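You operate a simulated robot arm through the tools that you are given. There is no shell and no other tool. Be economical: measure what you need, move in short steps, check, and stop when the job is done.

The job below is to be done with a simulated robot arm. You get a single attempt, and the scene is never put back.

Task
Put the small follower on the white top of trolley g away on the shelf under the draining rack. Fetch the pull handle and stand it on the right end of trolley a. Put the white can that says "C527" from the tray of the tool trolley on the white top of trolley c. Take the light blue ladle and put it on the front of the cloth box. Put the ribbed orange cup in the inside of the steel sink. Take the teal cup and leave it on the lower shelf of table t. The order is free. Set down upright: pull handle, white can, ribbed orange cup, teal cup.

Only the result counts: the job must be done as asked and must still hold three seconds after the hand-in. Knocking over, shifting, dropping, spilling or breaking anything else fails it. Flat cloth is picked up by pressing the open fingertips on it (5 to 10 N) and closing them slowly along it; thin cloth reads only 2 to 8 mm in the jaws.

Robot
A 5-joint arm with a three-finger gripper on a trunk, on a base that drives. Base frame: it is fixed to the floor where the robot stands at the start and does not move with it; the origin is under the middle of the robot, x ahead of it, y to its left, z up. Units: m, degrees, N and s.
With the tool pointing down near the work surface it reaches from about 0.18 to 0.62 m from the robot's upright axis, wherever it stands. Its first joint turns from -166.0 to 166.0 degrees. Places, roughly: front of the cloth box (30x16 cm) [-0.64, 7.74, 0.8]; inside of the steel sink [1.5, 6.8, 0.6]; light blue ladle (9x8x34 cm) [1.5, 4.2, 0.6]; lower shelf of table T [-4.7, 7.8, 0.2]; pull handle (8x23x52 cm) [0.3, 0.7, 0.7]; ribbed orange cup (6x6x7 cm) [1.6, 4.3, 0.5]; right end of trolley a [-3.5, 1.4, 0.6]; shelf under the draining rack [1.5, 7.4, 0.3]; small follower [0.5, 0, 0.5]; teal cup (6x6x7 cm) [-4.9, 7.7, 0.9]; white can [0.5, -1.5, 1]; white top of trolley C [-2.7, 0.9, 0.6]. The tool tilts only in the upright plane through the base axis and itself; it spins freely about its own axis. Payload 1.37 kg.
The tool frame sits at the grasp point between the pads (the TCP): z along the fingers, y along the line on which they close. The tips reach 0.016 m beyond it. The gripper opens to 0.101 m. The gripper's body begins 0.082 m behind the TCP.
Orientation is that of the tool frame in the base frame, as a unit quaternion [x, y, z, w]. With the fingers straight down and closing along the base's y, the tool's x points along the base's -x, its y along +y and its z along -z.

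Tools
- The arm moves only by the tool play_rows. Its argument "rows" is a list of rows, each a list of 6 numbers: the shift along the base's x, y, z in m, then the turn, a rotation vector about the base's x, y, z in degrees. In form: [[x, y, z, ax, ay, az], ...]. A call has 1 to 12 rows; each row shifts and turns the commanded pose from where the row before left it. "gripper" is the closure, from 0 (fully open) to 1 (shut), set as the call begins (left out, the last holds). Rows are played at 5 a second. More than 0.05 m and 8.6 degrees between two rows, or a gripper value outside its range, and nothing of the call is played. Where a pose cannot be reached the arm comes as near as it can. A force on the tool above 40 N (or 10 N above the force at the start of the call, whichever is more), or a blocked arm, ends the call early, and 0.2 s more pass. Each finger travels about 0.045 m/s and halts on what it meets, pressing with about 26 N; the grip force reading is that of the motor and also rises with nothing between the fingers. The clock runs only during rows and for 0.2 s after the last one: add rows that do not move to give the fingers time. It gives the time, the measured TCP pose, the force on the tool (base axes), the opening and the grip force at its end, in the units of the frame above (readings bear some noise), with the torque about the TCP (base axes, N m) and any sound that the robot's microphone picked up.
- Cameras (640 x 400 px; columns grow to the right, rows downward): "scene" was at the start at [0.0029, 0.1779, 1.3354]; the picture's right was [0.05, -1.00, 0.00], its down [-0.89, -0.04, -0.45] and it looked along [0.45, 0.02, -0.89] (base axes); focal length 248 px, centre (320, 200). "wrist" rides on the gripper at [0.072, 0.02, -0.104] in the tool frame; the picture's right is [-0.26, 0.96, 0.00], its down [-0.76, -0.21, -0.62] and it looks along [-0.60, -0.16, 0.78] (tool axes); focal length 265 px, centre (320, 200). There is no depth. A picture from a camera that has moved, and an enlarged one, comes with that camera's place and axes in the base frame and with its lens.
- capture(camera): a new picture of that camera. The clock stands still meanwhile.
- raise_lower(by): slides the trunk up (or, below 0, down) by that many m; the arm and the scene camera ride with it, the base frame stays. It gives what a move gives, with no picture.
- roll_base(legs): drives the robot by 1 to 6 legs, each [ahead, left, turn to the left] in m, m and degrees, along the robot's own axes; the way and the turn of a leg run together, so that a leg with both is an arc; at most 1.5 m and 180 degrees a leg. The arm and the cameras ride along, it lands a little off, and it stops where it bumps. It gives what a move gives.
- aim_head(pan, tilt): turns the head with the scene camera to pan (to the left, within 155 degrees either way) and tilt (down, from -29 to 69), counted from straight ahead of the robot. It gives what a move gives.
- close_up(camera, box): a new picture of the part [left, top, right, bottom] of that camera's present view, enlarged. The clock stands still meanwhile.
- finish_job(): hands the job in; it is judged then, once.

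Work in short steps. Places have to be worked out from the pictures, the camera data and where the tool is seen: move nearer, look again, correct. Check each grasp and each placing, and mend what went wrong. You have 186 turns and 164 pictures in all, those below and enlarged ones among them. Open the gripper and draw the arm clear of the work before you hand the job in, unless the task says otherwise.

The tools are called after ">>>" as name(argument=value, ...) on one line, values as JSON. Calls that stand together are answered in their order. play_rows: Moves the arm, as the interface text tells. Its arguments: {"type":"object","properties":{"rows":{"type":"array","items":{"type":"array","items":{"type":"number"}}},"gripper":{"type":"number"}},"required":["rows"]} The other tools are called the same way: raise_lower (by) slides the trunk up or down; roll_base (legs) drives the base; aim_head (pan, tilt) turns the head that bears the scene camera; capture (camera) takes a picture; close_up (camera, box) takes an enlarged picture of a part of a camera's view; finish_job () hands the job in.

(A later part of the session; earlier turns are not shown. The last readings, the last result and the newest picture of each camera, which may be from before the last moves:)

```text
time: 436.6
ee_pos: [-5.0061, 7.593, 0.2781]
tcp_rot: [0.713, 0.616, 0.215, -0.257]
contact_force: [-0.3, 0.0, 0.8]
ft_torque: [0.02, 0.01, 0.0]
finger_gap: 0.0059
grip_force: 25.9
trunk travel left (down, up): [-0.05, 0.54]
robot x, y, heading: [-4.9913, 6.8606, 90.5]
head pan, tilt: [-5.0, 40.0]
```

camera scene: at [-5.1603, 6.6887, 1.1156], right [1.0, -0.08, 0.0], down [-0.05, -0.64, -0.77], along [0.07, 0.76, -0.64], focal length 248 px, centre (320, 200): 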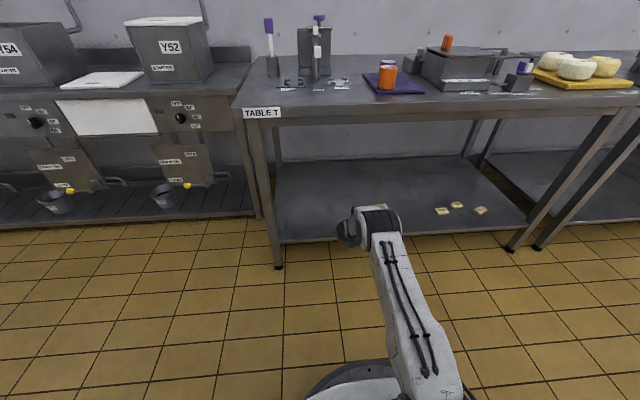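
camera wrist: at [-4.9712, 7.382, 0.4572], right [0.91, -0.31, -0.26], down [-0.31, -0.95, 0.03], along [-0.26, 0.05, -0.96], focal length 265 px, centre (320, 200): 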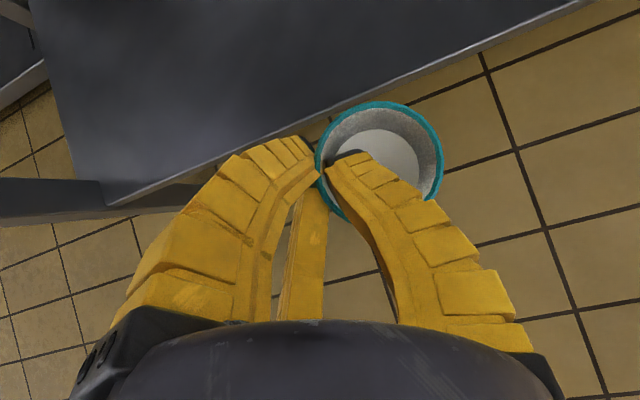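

Contact reached. I open a little (to ≈3 cm) and withdraw along the tool axis.

>>> play_rows(rows=[[0, 0, -0.002, 0, 0, 0], [0, 0, 0, 0, 0, 0]])

>>> play_rows(rows=[[0, 0, 0, 0, 0, 0], [0, 0, 0, 0, 0, 0], [0, 0, 0, 0, 0, 0], [0, -0.006, 0.008, 0, 0, 0], [0, -0.006, 0.008, 0, 0, 0], [0, -0.009, 0.012, 0, 0, 0], [0, -0.009, 0.012, 0, 0, 0], [0, -0.012, 0.016, 0, 0, 0], [0, 0, 0, 0, 0, 0]], gripper=0.7)

>>> capture(camera="wrist")

```text
time: 437.2
ee_pos: [-5.0059, 7.5936, 0.2782]
tcp_rot: [0.712, 0.616, 0.215, -0.259]
contact_force: [-0.8, 0.2, 3.4]
ft_torque: [0.03, -0.14, 0.09]
finger_gap: 0.006
grip_force: 25.6
trunk travel left (down, up): [-0.05, 0.54]
robot x, y, heading: [-4.9945, 6.8648, 90.1]
head pan, tilt: [-5.0, 40.0]
```

```text
time: 439.2
ee_pos: [-5.0055, 7.5494, 0.3315]
tcp_rot: [0.713, 0.616, 0.214, -0.257]
contact_force: [-0.3, -0.4, 1.1]
ft_torque: [0.01, 0.02, 0.0]
finger_gap: 0.0352
grip_force: 3.4
trunk travel left (down, up): [-0.05, 0.54]
robot x, y, heading: [-4.99, 6.8614, 90.3]
head pan, tilt: [-5.0, 40.0]
```

```text
42 pictures are left
camera wrist: at [-4.9741, 7.5374, 0.456], right [0.91, -0.31, -0.26], down [-0.31, -0.95, 0.03], along [-0.26, 0.05, -0.96], focal length 265 px, centre (320, 200)
```

wrist: 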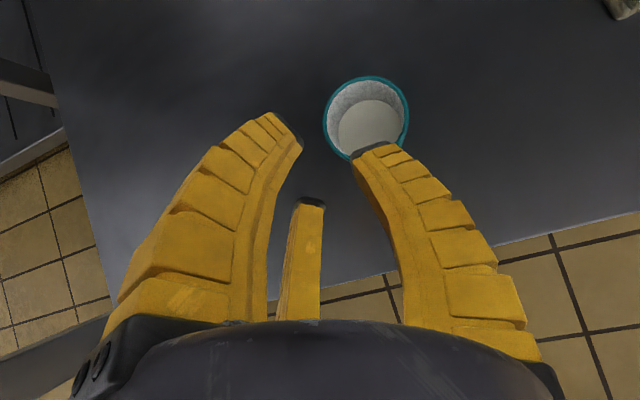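

The teal cup stands on the lower shelf. I back out, raise a bit, and look east for the route.

>>> roll_base(legs=[[-0.5, 0, 0]])

>>> raise_lower(by=0.4)

>>> aim_head(pan=-85, tilt=20)

>>> capture(camera="scene")

```text
time: 442.1
ee_pos: [-5.0041, 7.0566, 0.3329]
tcp_rot: [0.712, 0.617, 0.214, -0.257]
contact_force: [-0.1, -0.4, 0.0]
ft_torque: [0.04, -0.01, 0.02]
finger_gap: 0.0353
grip_force: 3.4
trunk travel left (down, up): [-0.05, 0.54]
robot x, y, heading: [-4.9859, 6.3724, 90.3]
head pan, tilt: [-5.0, 40.0]
```

```text
time: 445.9
ee_pos: [-5.0047, 7.0572, 0.7314]
tcp_rot: [0.712, 0.618, 0.213, -0.257]
contact_force: [0.0, 0.9, 0.4]
ft_torque: [0.03, -0.01, -0.01]
finger_gap: 0.0351
grip_force: 3.2
trunk travel left (down, up): [-0.45, 0.14]
robot x, y, heading: [-4.9961, 6.3681, 90.8]
head pan, tilt: [-5.0, 40.0]
```

```text
time: 447.4
ee_pos: [-5.0042, 7.0574, 0.7323]
tcp_rot: [0.712, 0.618, 0.213, -0.258]
contact_force: [1.1, -0.3, 0.5]
ft_torque: [0.01, -0.03, 0.02]
finger_gap: 0.035
grip_force: 3.2
trunk travel left (down, up): [-0.45, 0.14]
robot x, y, heading: [-4.991, 6.3702, 90.3]
head pan, tilt: [-85.0, 20.0]
```

```text
41 pictures are left
camera scene: at [-5.0716, 6.3164, 1.5471], right [0.1, -1.0, 0.0], down [-0.34, -0.03, -0.94], along [0.94, 0.09, -0.34], focal length 248 px, centre (320, 200)
```

scene: 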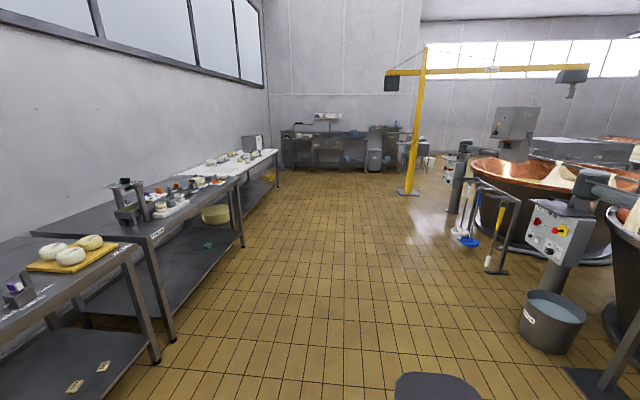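

A wide clear aisle runs east at y≈6.2. I turn east and drive to the wash area.

>>> roll_base(legs=[[0, 0, -90], [1.4, -0.1, 0], [1.4, -0.05, 0], [1.4, 0, 0], [0.6, 0, 0]])

>>> aim_head(pan=-25, tilt=20)

>>> capture(camera="scene")

>>> aim_head(pan=45, tilt=25)

>>> capture(camera="scene")

```text
time: 474.4
ee_pos: [0.4851, 6.2979, 0.7331]
tcp_rot: [0.94, -0.066, 0.334, -0.032]
contact_force: [-1.1, 0.2, -1.5]
ft_torque: [0.02, -0.01, -0.01]
finger_gap: 0.0348
grip_force: 3.4
trunk travel left (down, up): [-0.45, 0.14]
robot x, y, heading: [-0.2056, 6.2811, 0.8]
head pan, tilt: [-85.0, 20.0]
```

```text
time: 475.6
ee_pos: [0.4829, 6.2983, 0.7327]
tcp_rot: [0.94, -0.065, 0.333, -0.032]
contact_force: [0.1, 0.1, 0.0]
ft_torque: [0.0, -0.01, 0.02]
finger_gap: 0.0351
grip_force: 3.8
trunk travel left (down, up): [-0.45, 0.14]
robot x, y, heading: [-0.2064, 6.2791, 0.7]
head pan, tilt: [-25.0, 20.0]
```

```text
40 pictures are left
camera scene: at [-0.1807, 6.416, 1.5471], right [-0.41, -0.91, 0.0], down [-0.31, 0.14, -0.94], along [0.86, -0.39, -0.34], focal length 248 px, centre (320, 200)
```

scene: 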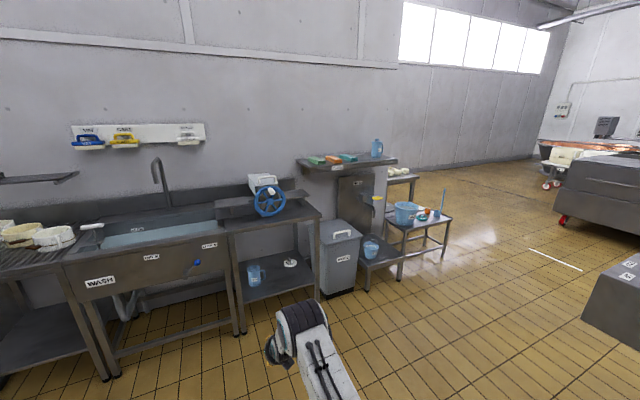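

```text
time: 477.1
ee_pos: [0.4848, 6.298, 0.7322]
tcp_rot: [0.94, -0.066, 0.333, -0.031]
contact_force: [0.2, 0.3, 0.0]
ft_torque: [0.0, 0.0, 0.01]
finger_gap: 0.0352
grip_force: 3.7
trunk travel left (down, up): [-0.45, 0.14]
robot x, y, heading: [-0.2054, 6.2795, 0.5]
head pan, tilt: [45.0, 25.0]
```

```text
39 pictures are left
camera scene: at [-0.2012, 6.5203, 1.539], right [0.72, -0.7, 0.0], down [-0.3, -0.3, -0.91], along [0.63, 0.65, -0.42], focal length 248 px, centre (320, 200)
```

scene: 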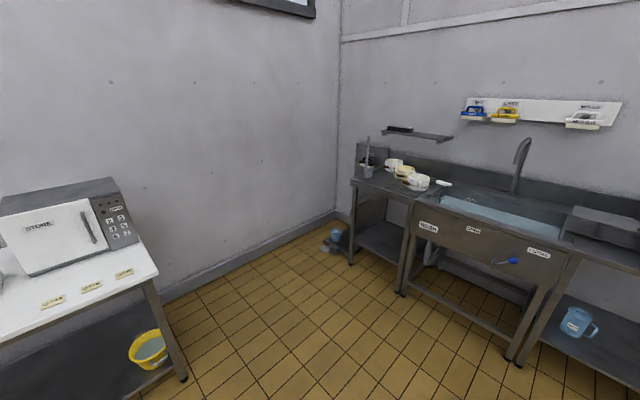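

I see the stool with basin, orange cup and light-blue ladle near (1.5, 4.2), plus the sink and draining rack. I untilt and retract the tool, then drive to the stool facing east.

>>> play_rows(rows=[[-0.03, 0, 0.04, 0, 8, 0], [-0.03, 0, 0.04, 0, 8, 0], [-0.03, 0, 0.04, 0, 8, 0], [-0.03, 0, 0.04, 0, 8, 0], [-0.03, 0, 0.04, 0, 7, 0], [-0.03, 0, 0, 0, 0, 0], [-0.02, 0, 0, 0, 0, 0], [0, 0, 0, 0, 0, 0]], gripper=0)

>>> roll_base(legs=[[0, 0, -90], [0, 0.95, 0], [1.4, 0, 0], [0.5, 0, 0], [0, 0, 90]])

>>> aim_head(pan=-5, tilt=40)

>>> capture(camera="scene")

```text
time: 478.9
ee_pos: [0.2823, 6.2949, 0.9319]
tcp_rot: [0.997, -0.072, 0.001, -0.001]
contact_force: [-0.7, -0.9, 0.7]
ft_torque: [-0.02, 0.04, -0.03]
finger_gap: 0.1006
grip_force: 0.0
trunk travel left (down, up): [-0.45, 0.14]
robot x, y, heading: [-0.2049, 6.2781, 0.7]
head pan, tilt: [45.0, 25.0]
```

```text
time: 500.5
ee_pos: [1.2055, 4.3971, 0.9324]
tcp_rot: [0.997, -0.082, 0.002, 0.0]
contact_force: [-0.9, 0.2, 1.1]
ft_torque: [0.01, 0.02, 0.0]
finger_gap: 0.1005
grip_force: 0.0
trunk travel left (down, up): [-0.45, 0.14]
robot x, y, heading: [0.7177, 4.3911, -0.3]
head pan, tilt: [45.0, 25.0]
```

```text
time: 501.7
ee_pos: [1.2075, 4.3961, 0.9317]
tcp_rot: [0.997, -0.082, 0.001, 0.001]
contact_force: [-0.7, 1.0, 0.1]
ft_torque: [0.02, -0.01, 0.0]
finger_gap: 0.1007
grip_force: 0.1
trunk travel left (down, up): [-0.45, 0.14]
robot x, y, heading: [0.7207, 4.3909, -0.6]
head pan, tilt: [-5.0, 40.0]
```

```text
38 pictures are left
camera scene: at [0.7452, 4.5585, 1.5157], right [-0.09, -1.0, 0.0], down [-0.64, 0.06, -0.77], along [0.76, -0.07, -0.64], focal length 248 px, centre (320, 200)
```

scene: 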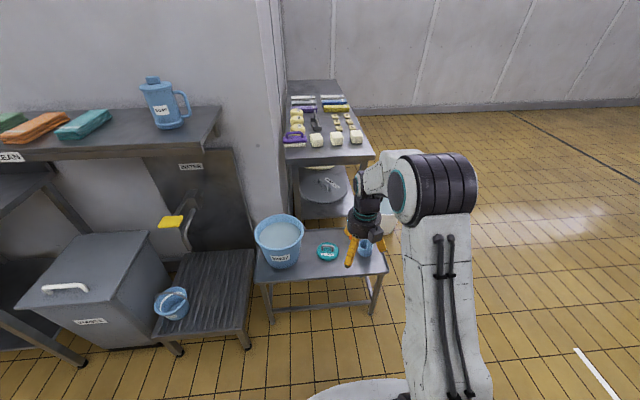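

>>> play_rows(rows=[[-0.01, 0.045, 0, 0, 0, 0], [-0.01, 0.045, 0, 0, 0, 0], [-0.01, 0.045, 0, 0, 0, 0], [-0.01, 0.045, 0, 0, 0, 0], [-0.02, 0.045, 0, 0, 0, 0], [-0.02, 0.045, 0, 0, 0, 0], [-0.03, 0.04, 0, 0, 0, 0], [-0.03, 0.04, 0, 0, 0, 0], [0, 0, 0, 0, 0, 0]])

>>> close_up(camera="scene", box=[230, 150, 430, 320])

```text
time: 503.7
ee_pos: [1.0666, 4.7473, 0.9318]
tcp_rot: [0.997, -0.081, 0.0, -0.001]
contact_force: [-0.4, 0.8, 0.1]
ft_torque: [-0.05, 0.01, 0.02]
finger_gap: 0.1007
grip_force: 0.1
trunk travel left (down, up): [-0.45, 0.14]
robot x, y, heading: [0.7221, 4.3916, -0.3]
head pan, tilt: [-5.0, 40.0]
```

```text
2.35 times, centred on (330, 235) of scene
camera zoom: at [0.7452, 4.5586, 1.5156], right [-0.09, -1.0, 0.0], down [-0.64, 0.06, -0.77], along [0.76, -0.07, -0.64], focal length 584 px, centre (296, 118)
```

zoom: 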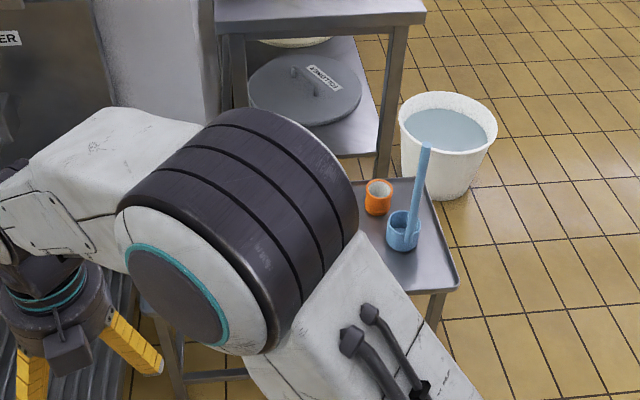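

The ladle stands upright (bowl at the bottom) beside the orange cup and would be in the way, so I take the ladle first. I drive a little closer, bring the tool over it high, and look.

>>> raise_lower(by=0.12)

>>> roll_base(legs=[[0.16, -0.06, 0]])

>>> play_rows(rows=[[0.02, -0.045, 0, 0, 0, 0], [0.02, -0.045, 0, 0, 0, 0], [0.02, -0.045, 0, 0, 0, 0], [0.02, -0.045, 0, 0, 0, -5], [0.02, -0.045, 0, 0, 0, -5], [0.02, -0.045, 0, 0, 0, 0], [0.02, -0.045, 0, 0, 0, 0], [0.01, -0.045, 0, 0, 0, 0], [0, -0.03, 0, 0, 0, 0], [0, 0, 0, 0, 0, 0]])

>>> capture(camera="wrist")

>>> close_up(camera="scene", box=[290, 140, 450, 280])

```text
time: 505.2
ee_pos: [1.0661, 4.7477, 1.053]
tcp_rot: [0.997, -0.081, -0.001, -0.001]
contact_force: [0.2, 0.6, -0.4]
ft_torque: [-0.03, -0.01, -0.03]
finger_gap: 0.1004
grip_force: 0.1
trunk travel left (down, up): [-0.57, 0.02]
robot x, y, heading: [0.7198, 4.3892, -0.4]
head pan, tilt: [-5.0, 40.0]
```

```text
time: 506.7
ee_pos: [1.2254, 4.6864, 1.0525]
tcp_rot: [0.997, -0.082, 0.0, 0.0]
contact_force: [-0.4, -0.1, 0.4]
ft_torque: [0.01, 0.04, 0.0]
finger_gap: 0.1006
grip_force: 0.1
trunk travel left (down, up): [-0.57, 0.02]
robot x, y, heading: [0.8778, 4.3326, -0.5]
head pan, tilt: [-5.0, 40.0]
```

```text
time: 508.9
ee_pos: [1.3724, 4.296, 1.0505]
tcp_rot: [0.986, -0.169, 0.0, 0.0]
contact_force: [0.3, 0.1, -0.3]
ft_torque: [-0.02, 0.01, 0.02]
finger_gap: 0.1006
grip_force: 0.0
trunk travel left (down, up): [-0.57, 0.02]
robot x, y, heading: [0.8779, 4.327, -0.6]
head pan, tilt: [-5.0, 40.0]
```

```text
36 pictures are left
camera wrist: at [1.4343, 4.2544, 1.1557], right [-0.57, -0.82, 0.0], down [-0.65, 0.45, 0.62], along [-0.51, 0.35, -0.78], focal length 265 px, centre (320, 200)
```

wrist: 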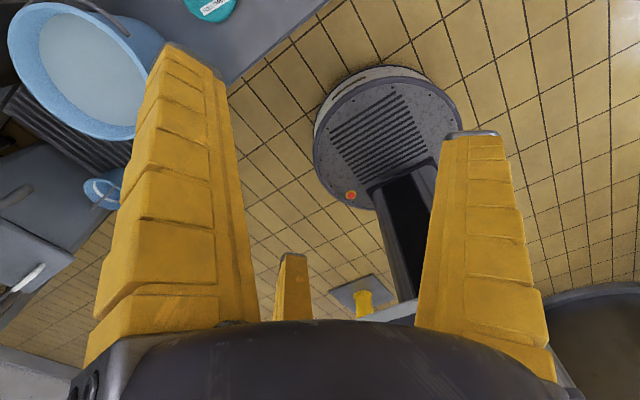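

```text
2.86 times, centred on (370, 210) of scene
camera zoom: at [0.9028, 4.4977, 1.6356], right [-0.09, -1.0, 0.0], down [-0.64, 0.06, -0.77], along [0.76, -0.07, -0.64], focal length 709 px, centre (177, 171)
```

zoom: 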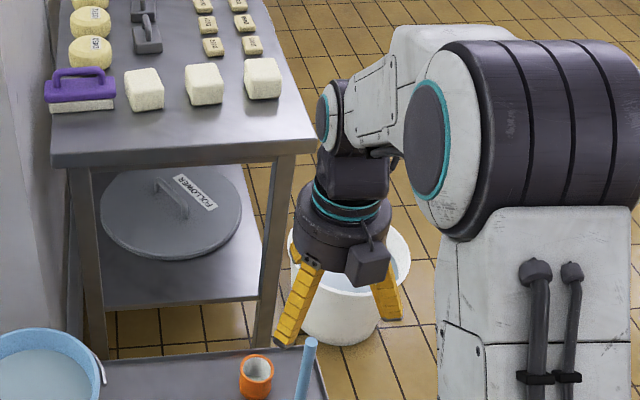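

Triangulated: ladle handle top at (1.513, 4.243, ≈0.785). I drive ahead 7 cm, centre over it with fingers half closed and descend partway.

>>> roll_base(legs=[[0.075, 0, 0]])

>>> play_rows(rows=[[0.03, -0.02, 0, 0, 0, 0], [0.03, -0.02, 0, 0, 0, 0], [0.006, -0.013, -0.03, 0, 0, 0], [0, 0, -0.04, 0, 0, 0], [0, 0, -0.04, 0, 0, 0], [0, 0, -0.04, 0, 0, 0], [0, 0, 0, 0, 0, 0]], gripper=0.3)

>>> capture(camera="wrist")

>>> close_up(camera="scene", box=[250, 180, 410, 320])

```text
time: 509.9
ee_pos: [1.4497, 4.2962, 1.0504]
tcp_rot: [0.986, -0.169, -0.001, 0.0]
contact_force: [1.0, -0.4, 0.1]
ft_torque: [0.05, 0.04, 0.01]
finger_gap: 0.1006
grip_force: 0.0
trunk travel left (down, up): [-0.57, 0.02]
robot x, y, heading: [0.9553, 4.3329, -0.3]
head pan, tilt: [-5.0, 40.0]
```

```text
time: 511.5
ee_pos: [1.5108, 4.2435, 0.9011]
tcp_rot: [0.986, -0.168, 0.0, 0.0]
contact_force: [0.1, -0.7, -0.1]
ft_torque: [-0.03, 0.0, 0.0]
finger_gap: 0.0734
grip_force: 2.4
trunk travel left (down, up): [-0.57, 0.02]
robot x, y, heading: [0.9515, 4.3289, -0.6]
head pan, tilt: [-5.0, 40.0]
```

```text
34 pictures are left
camera wrist: at [1.5742, 4.2, 1.0045], right [-0.57, -0.82, 0.0], down [-0.65, 0.45, 0.62], along [-0.51, 0.35, -0.79], focal length 265 px, centre (320, 200)
```

wrist: 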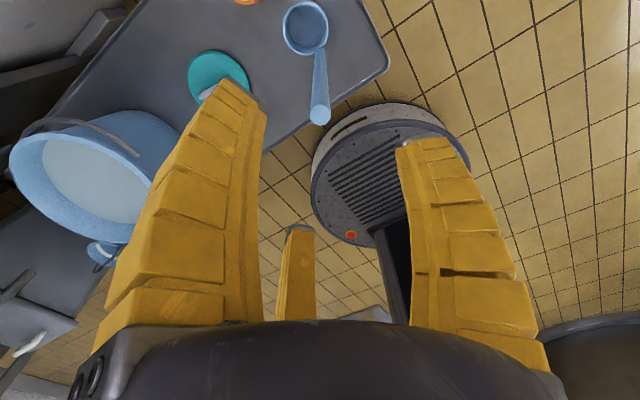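

```text
2.86 times, centred on (330, 250) of scene
camera zoom: at [0.9782, 4.497, 1.6357], right [-0.09, -1.0, 0.0], down [-0.64, 0.06, -0.77], along [0.76, -0.07, -0.64], focal length 709 px, centre (291, 57)
```

zoom: 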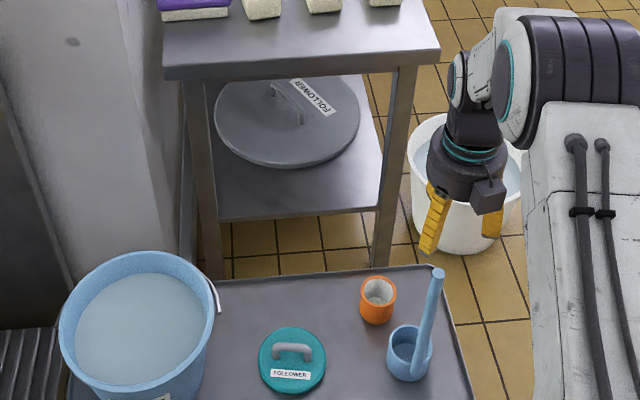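

The handle top lies right under the tool. I descend 0.15 m and close.

>>> play_rows(rows=[[0, 0, -0.04, 0, 0, 0], [0, 0, -0.04, 0, 0, 0], [0, 0, -0.04, 0, 0, 0], [0, 0, -0.03, 0, 0, 0], [0, 0, 0, 0, 0, 0]])

>>> play_rows(rows=[[0, 0, 0, 0, 0, 0], [0, 0, 0, 0, 0, 0], [0, 0, 0, 0, 0, 0], [0, 0, 0, 0, 0, 0], [0, 0, 0, 0, 0, 0], [0, 0, 0, 0, 0, 0]], gripper=1)

>>> play_rows(rows=[[0, 0, 0.02, 0, 0, 0], [0, 0, 0.03, 0, 0, 0], [0, 0, 0.03, 0, 0, 0], [0, 0, 0, 0, 0, 0]])

>>> close_up(camera="scene", box=[250, 180, 410, 320])

```text
time: 512.7
ee_pos: [1.5153, 4.2435, 0.7511]
tcp_rot: [0.986, -0.169, 0.001, 0.0]
contact_force: [0.0, 0.4, -0.3]
ft_torque: [-0.03, 0.02, 0.01]
finger_gap: 0.0736
grip_force: 2.0
trunk travel left (down, up): [-0.57, 0.02]
robot x, y, heading: [0.9514, 4.328, -0.3]
head pan, tilt: [-5.0, 40.0]
```

```text
time: 514.1
ee_pos: [1.5157, 4.2449, 0.7515]
tcp_rot: [0.986, -0.168, 0.002, 0.001]
contact_force: [0.2, -0.7, 3.7]
ft_torque: [0.08, -0.51, 0.02]
finger_gap: 0.0191
grip_force: 26.2
trunk travel left (down, up): [-0.57, 0.02]
robot x, y, heading: [0.9507, 4.325, -0.3]
head pan, tilt: [-5.0, 40.0]
```

```text
time: 515.1
ee_pos: [1.5156, 4.2443, 0.8311]
tcp_rot: [0.986, -0.168, 0.001, -0.001]
contact_force: [0.6, 0.6, -1.2]
ft_torque: [0.02, 0.03, 0.02]
finger_gap: 0.0141
grip_force: 26.1
trunk travel left (down, up): [-0.57, 0.02]
robot x, y, heading: [0.9505, 4.3287, -0.4]
head pan, tilt: [-5.0, 40.0]
```

```text
2.86 times, centred on (330, 250) of scene
camera zoom: at [0.9787, 4.4969, 1.6356], right [-0.09, -1.0, 0.0], down [-0.64, 0.06, -0.77], along [0.76, -0.07, -0.64], focal length 709 px, centre (291, 57)
```

zoom: 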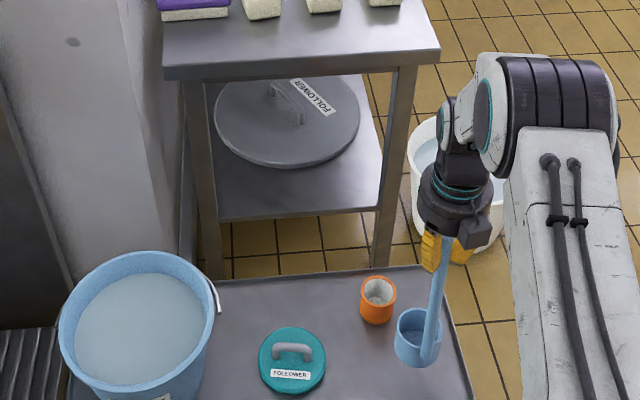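

The ladle is held securely (14 mm). I lift it high, back away, turn north, and drive to the white bench with the cloth box.

>>> play_rows(rows=[[0, 0, 0.04, 0, 0, 0], [0, 0, 0.04, 0, 0, 0], [-0.02, 0, 0.04, 0, 0, 0], [-0.03, 0, 0.04, 0, 0, 0], [-0.03, 0, 0.04, 0, 0, 0], [-0.03, 0, 0.04, 0, 0, 0], [-0.03, 0, 0.03, 0, 0, 0], [0, 0, 0, 0, 0, 0]])

>>> roll_base(legs=[[-0.2, 0, 0], [0, 0, 90], [1.4, 0, 0], [0.45, 0, 0], [0, 1.35, 0]])

>>> aim_head(pan=10, tilt=30)

>>> capture(camera="scene")

```text
time: 516.9
ee_pos: [1.3741, 4.2514, 1.0994]
tcp_rot: [0.985, -0.171, 0.0, 0.0]
contact_force: [0.4, 1.2, -1.7]
ft_torque: [0.01, 0.01, -0.03]
finger_gap: 0.0138
grip_force: 25.9
out of reach, approached as far as the arm can: row 7
trunk travel left (down, up): [-0.57, 0.02]
robot x, y, heading: [0.9527, 4.3276, -0.4]
head pan, tilt: [-5.0, 40.0]
```

```text
time: 537.6
ee_pos: [-0.4924, 6.6365, 1.1006]
tcp_rot: [0.824, 0.567, 0.001, 0.0]
contact_force: [-0.4, -0.4, -0.8]
ft_torque: [-0.01, 0.01, 0.0]
finger_gap: 0.0111
grip_force: 26.0
trunk travel left (down, up): [-0.57, 0.02]
robot x, y, heading: [-0.5815, 6.2181, 88.4]
head pan, tilt: [-5.0, 40.0]
```

```text
time: 538.4
ee_pos: [-0.4925, 6.6367, 1.0999]
tcp_rot: [0.824, 0.566, 0.001, 0.0]
contact_force: [1.2, 0.1, -0.8]
ft_torque: [0.0, 0.01, -0.01]
finger_gap: 0.0108
grip_force: 25.8
trunk travel left (down, up): [-0.57, 0.02]
robot x, y, heading: [-0.5803, 6.2138, 88.5]
head pan, tilt: [10.0, 30.0]
```

```text
31 pictures are left
camera scene: at [-0.7708, 6.2502, 1.651], right [0.99, 0.14, 0.0], down [0.07, -0.5, -0.87], along [-0.12, 0.86, -0.5], focal length 248 px, centre (320, 200)
```

scene: 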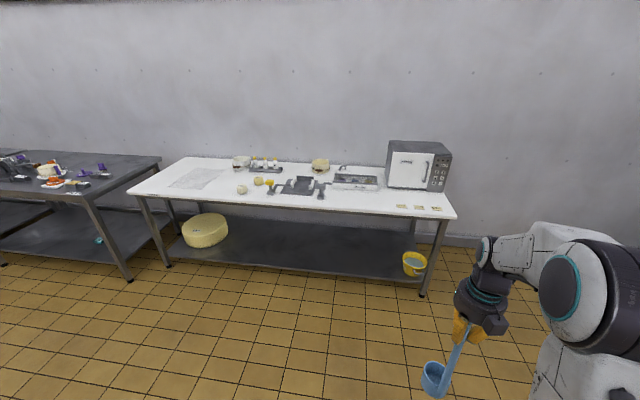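

The grip gap shrinks slowly, so I should place it soon. Zoom on the bench where the cloth box should be (around pixel 365, 190).

>>> close_up(camera="scene", box=[290, 150, 460, 230])

```text
3.76 times, centred on (375, 190) of scene
camera zoom: at [-0.7708, 6.2502, 1.651], right [0.99, 0.14, 0.0], down [0.07, -0.5, -0.87], along [-0.12, 0.86, -0.5], focal length 934 px, centre (113, 238)
```

zoom: 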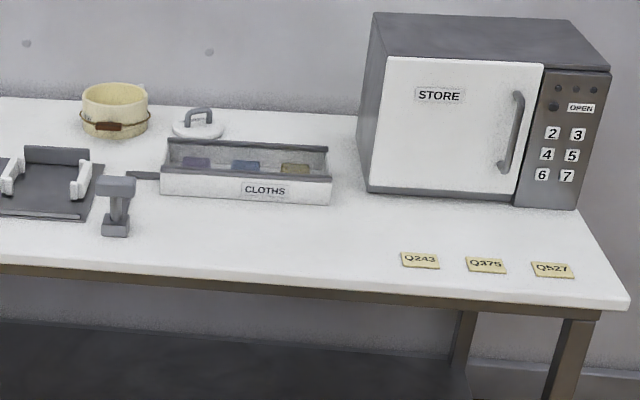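

The box "CLOTHS" is there; the free white area in front of it is centred near (-0.67, 7.74), bench z≈0.81. I raise and extend first, then drive in.

>>> play_rows(rows=[[0, 0.03, 0.02, 0, 0, 0], [0, 0.03, 0.02, 0, 0, 0], [0, 0.03, 0.03, 0, 0, 0], [0, 0.02, 0.03, 0, 0, 0], [0, 0.02, 0.02, 0, 0, 0], [0, 0, 0.02, 0, 0, 0], [0, 0, 0, 0, 0, 0]])

>>> roll_base(legs=[[0.6, 0.16, 0]])

>>> capture(camera="scene")

```text
time: 540.0
ee_pos: [-0.4935, 6.7653, 1.2399]
tcp_rot: [0.824, 0.566, 0.0, 0.0]
contact_force: [-0.7, 0.1, -0.8]
ft_torque: [-0.02, 0.01, 0.0]
finger_gap: 0.0109
grip_force: 25.9
trunk travel left (down, up): [-0.57, 0.02]
robot x, y, heading: [-0.5809, 6.2149, 88.4]
head pan, tilt: [10.0, 30.0]
```

```text
time: 543.5
ee_pos: [-0.6554, 7.3828, 1.2385]
tcp_rot: [0.818, 0.576, 0.0, 0.0]
contact_force: [0.0, 0.0, -1.2]
ft_torque: [-0.01, -0.03, -0.01]
finger_gap: 0.0107
grip_force: 26.3
trunk travel left (down, up): [-0.57, 0.02]
robot x, y, heading: [-0.7267, 6.8294, 89.8]
head pan, tilt: [10.0, 30.0]
```

```text
29 pictures are left
camera scene: at [-0.9215, 6.8607, 1.651], right [0.99, 0.17, 0.0], down [0.08, -0.49, -0.87], along [-0.15, 0.85, -0.5], focal length 248 px, centre (320, 200)
```

scene: 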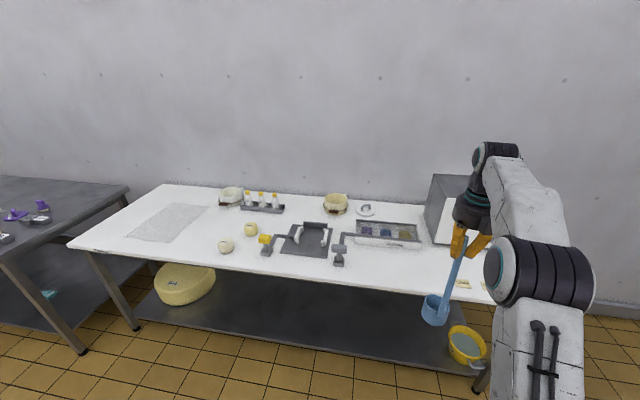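

Ladle hangs about vertical, bowl slightly ahead of the tool. I drive in 0.27 m and then lower gently.

>>> roll_base(legs=[[0.27, 0.05, 0]])

>>> play_rows(rows=[[0, 0.02, -0.01, 0, 0, 0], [0, 0.02, -0.02, 0, 0, 0], [0, 0.015, -0.02, 0, 0, 0], [0, 0, -0.02, 0, 0, 0], [0, 0, 0, 0, 0, 0]])

>>> close_up(camera="scene", box=[340, 130, 540, 290])

```text
time: 545.5
ee_pos: [-0.7063, 7.6591, 1.2392]
tcp_rot: [0.817, 0.577, 0.0, 0.0]
contact_force: [0.1, 1.1, -0.6]
ft_torque: [-0.01, 0.03, -0.02]
finger_gap: 0.0103
grip_force: 25.7
trunk travel left (down, up): [-0.57, 0.02]
robot x, y, heading: [-0.7773, 7.1067, 89.7]
head pan, tilt: [10.0, 30.0]
```

```text
time: 546.7
ee_pos: [-0.7075, 7.7094, 1.1662]
tcp_rot: [0.817, 0.577, 0.001, 0.0]
contact_force: [0.4, 0.2, -1.6]
ft_torque: [0.0, -0.01, 0.01]
finger_gap: 0.0105
grip_force: 26.0
out of reach, approached as far as the arm can: row 3
trunk travel left (down, up): [-0.57, 0.02]
robot x, y, heading: [-0.7833, 7.1052, 89.6]
head pan, tilt: [10.0, 30.0]
```

```text
2.50 times, centred on (440, 210) of scene
camera zoom: at [-0.9708, 7.1356, 1.651], right [0.99, 0.17, 0.0], down [0.08, -0.49, -0.87], along [-0.15, 0.85, -0.5], focal length 620 px, centre (20, 175)
```

zoom: 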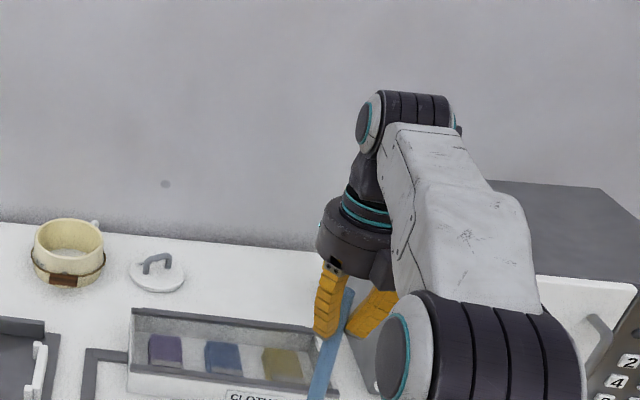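

>>> close_up(camera="scene", box=[340, 220, 540, 360])

```text
2.86 times, centred on (440, 290) of scene
camera zoom: at [-0.9708, 7.1356, 1.651], right [0.99, 0.17, 0.0], down [0.08, -0.49, -0.87], along [-0.15, 0.85, -0.5], focal length 709 px, centre (-23, -57)
```

zoom: 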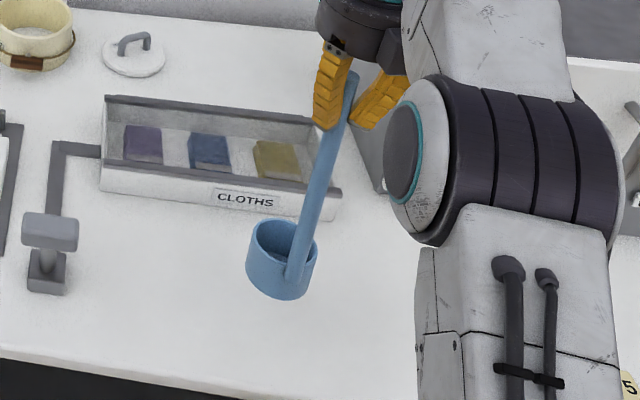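

The bowl is right above the free strip in front of the box. I lower in small steps.

>>> play_rows(rows=[[0, 0.005, -0.015, 0, 0, 0], [0, 0, -0.01, 0, 0, 0], [0, 0, -0.005, 0, 0, 0], [0, 0, 0, 0, 0, 0]])

>>> play_rows(rows=[[0, 0, -0.005, 0, 0, 0], [0, 0, -0.005, 0, 0, 0], [0, 0, 0, 0, 0, 0]])

>>> play_rows(rows=[[0, 0, -0.005, 0, 0, 0], [0, 0, -0.005, 0, 0, 0], [0, 0, 0, 0, 0, 0]])

>>> close_up(camera="scene", box=[340, 220, 540, 360])

```text
time: 547.7
ee_pos: [-0.7066, 7.7137, 1.1369]
tcp_rot: [0.817, 0.576, 0.001, 0.0]
contact_force: [0.1, 0.1, -1.3]
ft_torque: [-0.03, -0.02, 0.01]
finger_gap: 0.0107
grip_force: 25.5
trunk travel left (down, up): [-0.57, 0.02]
robot x, y, heading: [-0.7811, 7.1061, 89.6]
head pan, tilt: [10.0, 30.0]
```

```text
time: 548.5
ee_pos: [-0.7059, 7.7153, 1.1275]
tcp_rot: [0.817, 0.577, 0.001, 0.0]
contact_force: [0.5, -0.2, -0.7]
ft_torque: [-0.02, 0.01, 0.0]
finger_gap: 0.0101
grip_force: 25.6
trunk travel left (down, up): [-0.57, 0.02]
robot x, y, heading: [-0.7816, 7.1061, 89.7]
head pan, tilt: [10.0, 30.0]
```

```text
time: 549.3
ee_pos: [-0.7056, 7.7144, 1.1172]
tcp_rot: [0.817, 0.576, 0.0, -0.001]
contact_force: [0.1, -0.3, -1.3]
ft_torque: [0.02, 0.01, 0.02]
finger_gap: 0.0104
grip_force: 26.1
trunk travel left (down, up): [-0.57, 0.02]
robot x, y, heading: [-0.7778, 7.1071, 89.8]
head pan, tilt: [10.0, 30.0]
```

```text
2.86 times, centred on (440, 290) of scene
camera zoom: at [-0.9707, 7.1359, 1.651], right [0.99, 0.17, 0.0], down [0.08, -0.49, -0.87], along [-0.15, 0.85, -0.5], focal length 709 px, centre (-23, -57)
```

zoom: 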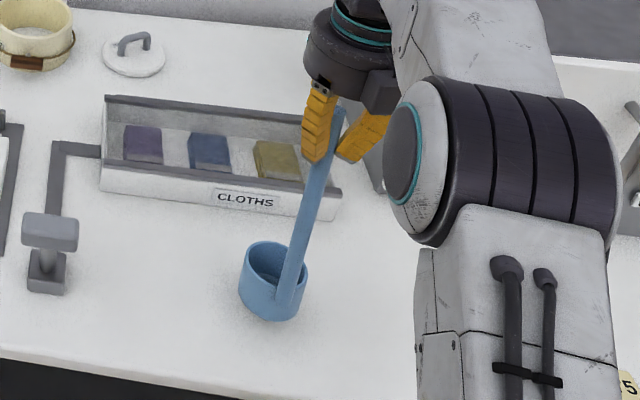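

>>> play_rows(rows=[[0, 0, -0.004, 0, 0, 0], [0, 0, -0.003, 0, 0, 0], [0, 0, 0, 0, 0, 0]])

>>> play_rows(rows=[[0, 0, -0.004, 0, 0, 0], [0, 0, -0.003, 0, 0, 0], [0, 0, 0, 0, 0, 0]])

>>> play_rows(rows=[[0, 0, -0.003, 0, 0, 0], [0, 0, -0.003, 0, 0, 0], [0, 0, 0, 0, 0, 0]])

```text
time: 550.1
ee_pos: [-0.7064, 7.716, 1.1099]
tcp_rot: [0.817, 0.576, 0.001, -0.001]
contact_force: [-0.9, -0.8, -1.1]
ft_torque: [-0.02, 0.01, 0.0]
finger_gap: 0.0106
grip_force: 26.2
trunk travel left (down, up): [-0.57, 0.02]
robot x, y, heading: [-0.7777, 7.1083, 89.8]
head pan, tilt: [10.0, 30.0]
```

```text
time: 550.9
ee_pos: [-0.7055, 7.7142, 1.1029]
tcp_rot: [0.817, 0.576, 0.001, -0.001]
contact_force: [-1.2, -0.3, -0.6]
ft_torque: [0.01, 0.02, 0.01]
finger_gap: 0.0107
grip_force: 25.8
trunk travel left (down, up): [-0.57, 0.02]
robot x, y, heading: [-0.7782, 7.1086, 89.8]
head pan, tilt: [10.0, 30.0]
```

```text
time: 551.7
ee_pos: [-0.7061, 7.7147, 1.0973]
tcp_rot: [0.818, 0.575, -0.001, 0.0]
contact_force: [0.6, -0.9, 0.9]
ft_torque: [-0.05, -0.04, -0.01]
finger_gap: 0.0109
grip_force: 26.1
trunk travel left (down, up): [-0.57, 0.02]
robot x, y, heading: [-0.7846, 7.1092, 89.8]
head pan, tilt: [10.0, 30.0]
```

Contact. I press 2 mm more, open and rise.

>>> play_rows(rows=[[0, 0, -0.002, 0, 0, 0], [0, 0, 0, 0, 0, 0]])

>>> play_rows(rows=[[0, 0, 0, 0, 0, 0], [0, 0, 0, 0, 0, 0], [0, 0, 0, 0, 0, 0], [0, 0, 0, 0, 0, 0], [0, 0, 0.015, 0, 0, 0], [0, 0, 0.03, 0, 0, 0], [0, 0, 0.03, 0, 0, 0], [0, 0, 0.02, 0, 0, 0], [0, 0, 0, 0, 0, 0]], gripper=0.1)

>>> capture(camera="scene")

```text
time: 552.3
ee_pos: [-0.7061, 7.7126, 1.0963]
tcp_rot: [0.817, 0.577, 0.001, -0.001]
contact_force: [0.0, -1.3, 6.4]
ft_torque: [-0.1, -0.09, 0.0]
finger_gap: 0.0129
grip_force: 25.8
trunk travel left (down, up): [-0.57, 0.02]
robot x, y, heading: [-0.7815, 7.1082, 89.7]
head pan, tilt: [10.0, 30.0]
```

```text
time: 554.3
ee_pos: [-0.7068, 7.7104, 1.1884]
tcp_rot: [0.817, 0.577, 0.0, 0.0]
contact_force: [0.8, -0.7, -0.1]
ft_torque: [0.0, 0.0, -0.02]
finger_gap: 0.0917
grip_force: 0.9
out of reach, approached as far as the arm can: row 8
trunk travel left (down, up): [-0.57, 0.02]
robot x, y, heading: [-0.7806, 7.1075, 89.6]
head pan, tilt: [10.0, 30.0]
```

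```text
25 pictures are left
camera scene: at [-0.9706, 7.1364, 1.651], right [0.99, 0.17, 0.0], down [0.08, -0.49, -0.87], along [-0.15, 0.85, -0.5], focal length 248 px, centre (320, 200)
```

scene: 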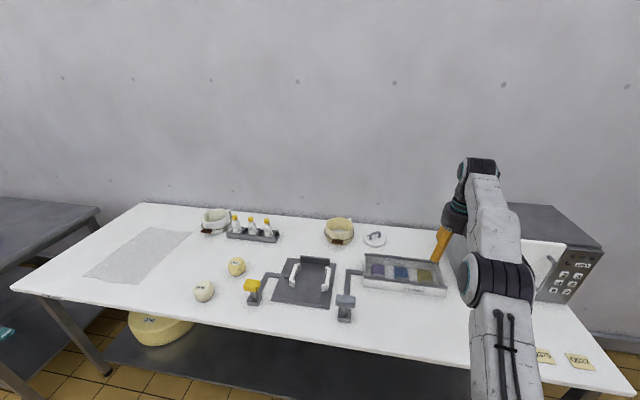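

The ladle is not visible where it stood; I look closer around the arm and with the wrist camera.

>>> capture(camera="wrist")

>>> close_up(camera="scene", box=[380, 200, 600, 400])

```text
24 pictures are left
camera wrist: at [-0.6639, 7.772, 1.2917], right [0.82, -0.57, 0.0], down [-0.45, -0.64, 0.62], along [-0.36, -0.51, -0.78], focal length 265 px, centre (320, 200)
```

wrist: 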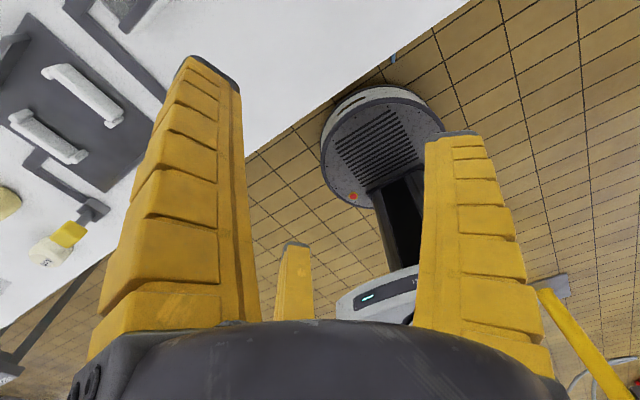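

```text
2.00 times, centred on (490, 300) of scene
camera zoom: at [-0.9706, 7.1364, 1.651], right [0.99, 0.17, 0.0], down [0.08, -0.49, -0.87], along [-0.15, 0.85, -0.5], focal length 496 px, centre (-20, 0)
```

zoom: 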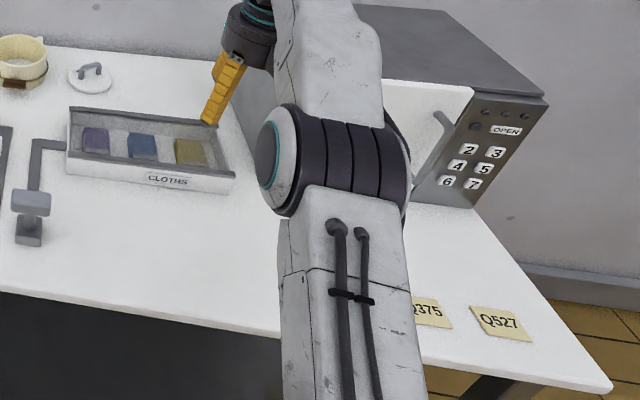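

The ladle toppled off the bench — a bit of light blue shows on the floor by the edge. I back away and look.

>>> roll_base(legs=[[-0.75, 0.25, 0]])

>>> aim_head(pan=-10, tilt=45)

>>> capture(camera="scene")

```text
time: 558.5
ee_pos: [-0.9542, 6.9769, 1.1885]
tcp_rot: [0.818, 0.575, 0.0, 0.0]
contact_force: [0.5, -1.0, 0.2]
ft_torque: [0.0, 0.0, -0.01]
finger_gap: 0.0917
grip_force: 1.0
trunk travel left (down, up): [-0.57, 0.02]
robot x, y, heading: [-1.0267, 6.3732, 89.3]
head pan, tilt: [10.0, 30.0]
```

```text
time: 559.3
ee_pos: [-0.9538, 6.9788, 1.1875]
tcp_rot: [0.818, 0.575, 0.0, 0.001]
contact_force: [0.0, -0.1, 0.0]
ft_torque: [-0.01, 0.0, 0.04]
finger_gap: 0.092
grip_force: 0.8
trunk travel left (down, up): [-0.57, 0.02]
robot x, y, heading: [-1.0277, 6.3748, 89.4]
head pan, tilt: [-10.0, 45.0]
```

```text
22 pictures are left
camera scene: at [-1.1904, 6.3945, 1.6284], right [0.98, -0.18, 0.0], down [-0.13, -0.69, -0.71], along [0.13, 0.7, -0.71], focal length 248 px, centre (320, 200)
```

scene: 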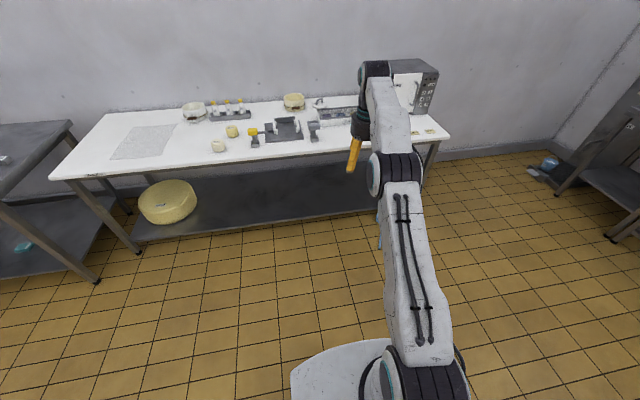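

A light-blue end shows behind the arm near (-0.49, 7.5) on the floor. I turn the base left to move the arm out of the view.

>>> roll_base(legs=[[0, 0, 50]])

>>> aim_head(pan=-75, tilt=42)

>>> close_up(camera="scene", box=[220, 100, 540, 300])

```text
time: 562.0
ee_pos: [-1.4474, 6.8159, 1.1883]
tcp_rot: [0.495, 0.869, 0.0, -0.001]
contact_force: [-0.6, -0.2, 0.6]
ft_torque: [-0.01, -0.02, 0.01]
finger_gap: 0.0922
grip_force: 0.7
trunk travel left (down, up): [-0.57, 0.02]
robot x, y, heading: [-1.0309, 6.3733, 140.0]
head pan, tilt: [-10.0, 45.0]
```

```text
time: 563.3
ee_pos: [-1.4475, 6.8158, 1.1874]
tcp_rot: [0.496, 0.869, 0.0, 0.0]
contact_force: [0.6, 0.1, -0.2]
ft_torque: [0.03, 0.02, 0.02]
finger_gap: 0.092
grip_force: 0.5
trunk travel left (down, up): [-0.57, 0.02]
robot x, y, heading: [-1.0307, 6.3749, 139.9]
head pan, tilt: [-75.0, 42.0]
```

```text
2.00 times, centred on (380, 200) of scene
camera zoom: at [-1.0608, 6.2759, 1.6327], right [0.91, -0.42, 0.0], down [-0.28, -0.61, -0.74], along [0.31, 0.67, -0.67], focal length 496 px, centre (200, 200)
```

zoom: 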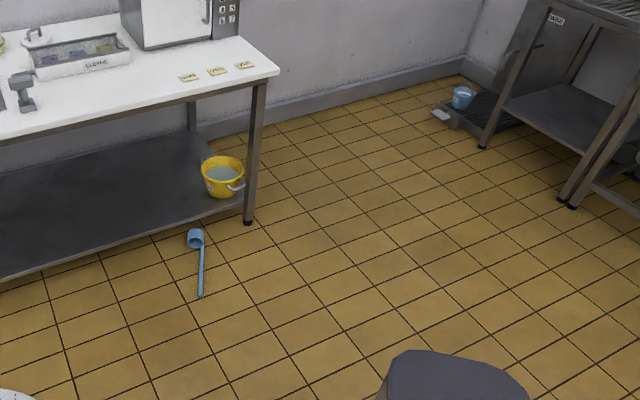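

The ladle lies on the floor along 68°, handle end (-0.555, 7.37), bowl near (-0.445, 7.63). I turn, drive beside it and spin the tool to close across the handle.

>>> roll_base(legs=[[0, 0, -97], [0.567, 0.49, 0]])

>>> play_rows(rows=[[-0.01, -0.01, 0, 0, 0, -8.5], [-0.01, -0.01, 0, 0, 0, -8.5], [-0.01, -0.01, 0, 0, 0, -8.5], [-0.01, -0.01, 0, 0, 0, -8.5], [0, 0, 0, 0, 0, -8.5], [0, 0, 0, 0, 0, -8.5], [0, 0, 0, 0, 0, -8.5], [0, 0, 0, 0, 0, -8.5], [0, 0, 0, 0, 0, -8.5], [0, 0, 0, 0, 0, -8.5], [0, 0, 0, 0, 0, -8.5], [0, 0, 0, 0, 0, -8.5]], gripper=0.3)

>>> play_rows(rows=[[0, 0, 0, 0, 0, -8.5], [0, 0, 0, 0, 0, -8.5], [0, 0, 0, 0, 0, -8.5], [0, 0, 0, 0, 0, -8.5], [0, 0, 0, 0, 0, 0]])

>>> raise_lower(by=-0.4)

```text
time: 571.4
ee_pos: [-0.4896, 7.4958, 1.1879]
tcp_rot: [0.976, 0.218, -0.001, 0.0]
contact_force: [0.8, -0.2, 0.3]
ft_torque: [0.01, 0.02, 0.02]
finger_gap: 0.0919
grip_force: 0.8
trunk travel left (down, up): [-0.57, 0.02]
robot x, y, heading: [-0.9693, 7.1232, 44.6]
head pan, tilt: [-75.0, 42.0]
```

```text
time: 574.0
ee_pos: [-0.5295, 7.4538, 1.1887]
tcp_rot: [0.783, -0.622, 0.001, 0.0]
contact_force: [-0.5, 0.2, 1.1]
ft_torque: [0.02, -0.02, 0.0]
finger_gap: 0.0736
grip_force: 2.8
trunk travel left (down, up): [-0.57, 0.02]
robot x, y, heading: [-0.9683, 7.1203, 44.7]
head pan, tilt: [-75.0, 42.0]
```

```text
time: 575.2
ee_pos: [-0.5296, 7.4555, 1.1876]
tcp_rot: [-0.567, 0.823, -0.001, 0.0]
contact_force: [-0.5, -0.7, 0.2]
ft_torque: [0.01, 0.0, 0.01]
finger_gap: 0.0734
grip_force: 1.7
trunk travel left (down, up): [-0.57, 0.02]
robot x, y, heading: [-0.9707, 7.1186, 44.8]
head pan, tilt: [-75.0, 42.0]
```

```text
time: 579.1
ee_pos: [-0.5292, 7.4547, 0.7882]
tcp_rot: [-0.568, 0.823, 0.0, 0.0]
contact_force: [0.3, 0.0, 0.0]
ft_torque: [0.03, -0.02, 0.0]
finger_gap: 0.0737
grip_force: 2.0
trunk travel left (down, up): [-0.17, 0.42]
robot x, y, heading: [-0.9694, 7.1192, 44.7]
head pan, tilt: [-75.0, 42.0]
```

>>> raise_lower(by=-0.15)

>>> play_rows(rows=[[0, 0, -0.05, 0, 0, 0], [0, 0, -0.05, 0, 0, 0], [0, 0, -0.05, 0, 0, 0], [0, 0, -0.05, 0, 0, 0], [0, 0, -0.05, 0, 0, 0], [0, 0, -0.05, 0, 0, 0], [0, 0, -0.05, 0, 0, 0], [0, 0, -0.05, 0, 0, 0], [0, 0, 0, 0, 0, 0]])

>>> capture(camera="wrist")

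```text
time: 580.8
ee_pos: [-0.5293, 7.4536, 0.6375]
tcp_rot: [-0.568, 0.823, 0.001, -0.001]
contact_force: [-0.4, -0.8, -0.1]
ft_torque: [0.02, -0.01, 0.02]
finger_gap: 0.0735
grip_force: 2.0
trunk travel left (down, up): [-0.02, 0.57]
robot x, y, heading: [-0.973, 7.1178, 44.5]
head pan, tilt: [-75.0, 42.0]
```

```text
time: 582.8
ee_pos: [-0.5271, 7.4535, 0.2386]
tcp_rot: [-0.568, 0.823, 0.0, 0.0]
contact_force: [0.8, -0.2, 0.4]
ft_torque: [0.01, -0.03, -0.07]
finger_gap: 0.0737
grip_force: 2.4
trunk travel left (down, up): [-0.02, 0.57]
robot x, y, heading: [-0.9675, 7.1198, 44.2]
head pan, tilt: [-75.0, 42.0]
```

```text
20 pictures are left
camera wrist: at [-0.5711, 7.3931, 0.3427], right [-0.81, 0.59, 0.0], down [0.46, 0.63, 0.62], along [0.37, 0.5, -0.78], focal length 265 px, centre (320, 200)
```

wrist: 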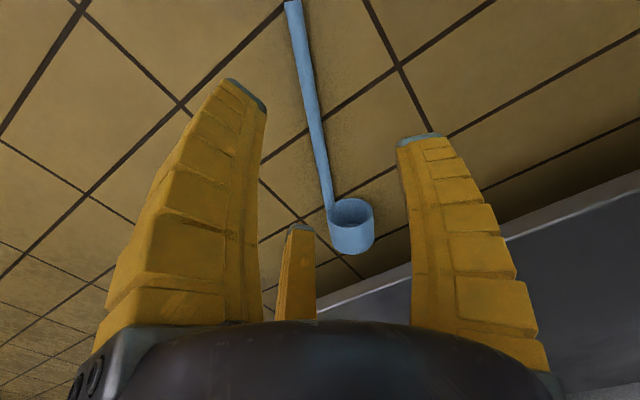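

The handle crosses slightly to one side; I correct (0.017, -0.005, -6° spin), descend to the floor and close.

>>> play_rows(rows=[[0.017, -0.005, 0, 0, 0, -6], [0, 0, -0.05, 0, 0, 0], [0, 0, -0.05, 0, 0, 0], [0, 0, -0.05, 0, 0, 0], [0, 0, -0.04, 0, 0, 0], [0, 0, -0.02, 0, 0, 0], [0, 0, -0.01, 0, 0, 0], [0, 0, 0, 0, 0, 0]])

>>> play_rows(rows=[[0, 0, 0, 0, 0, 0], [0, 0, 0, 0, 0, 0], [0, 0, 0, 0, 0, 0], [0, 0, 0, 0, 0, 0], [0, 0, 0, 0, 0, 0], [0, 0, 0, 0, 0, 0]], gripper=1)

>>> play_rows(rows=[[0, 0, 0.01, 0, 0, 0], [0, 0, 0.02, 0, 0, 0], [0, 0, 0.02, 0, 0, 0], [0, 0, 0.02, 0, 0, 0], [0, 0, 0.02, 0, 0, 0], [0, 0, 0, 0, 0, 0]])

>>> capture(camera="wrist")

```text
time: 584.6
ee_pos: [-0.528, 7.4377, 0.0282]
tcp_rot: [-0.524, 0.852, 0.0, -0.001]
contact_force: [0.0, -0.5, -0.1]
ft_torque: [0.02, 0.0, 0.01]
finger_gap: 0.0734
grip_force: 2.4
out of reach, approached as far as the arm can: row 6, 7
trunk travel left (down, up): [-0.02, 0.57]
robot x, y, heading: [-0.9676, 7.119, 44.5]
head pan, tilt: [-75.0, 42.0]
```

```text
time: 586.0
ee_pos: [-0.5278, 7.4386, 0.0277]
tcp_rot: [-0.524, 0.852, 0.0, -0.001]
contact_force: [0.3, -0.4, 5.3]
ft_torque: [0.05, 0.01, 0.0]
finger_gap: 0.0061
grip_force: 26.4
trunk travel left (down, up): [-0.02, 0.57]
robot x, y, heading: [-0.9653, 7.1194, 44.5]
head pan, tilt: [-75.0, 42.0]
```

```text
time: 587.4
ee_pos: [-0.527, 7.4387, 0.1179]
tcp_rot: [-0.524, 0.852, 0.0, 0.0]
contact_force: [1.1, 0.1, 0.3]
ft_torque: [0.0, -0.01, -0.01]
finger_gap: 0.0001
grip_force: 26.4
trunk travel left (down, up): [-0.02, 0.57]
robot x, y, heading: [-0.9715, 7.1201, 44.5]
head pan, tilt: [-75.0, 42.0]
```

```text
19 pictures are left
camera wrist: at [-0.5764, 7.384, 0.2229], right [-0.74, 0.67, 0.0], down [0.53, 0.58, 0.62], along [0.42, 0.46, -0.78], focal length 265 px, centre (320, 200)
```

wrist: 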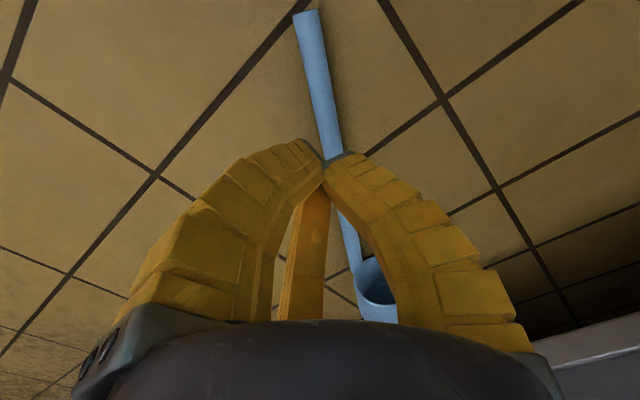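

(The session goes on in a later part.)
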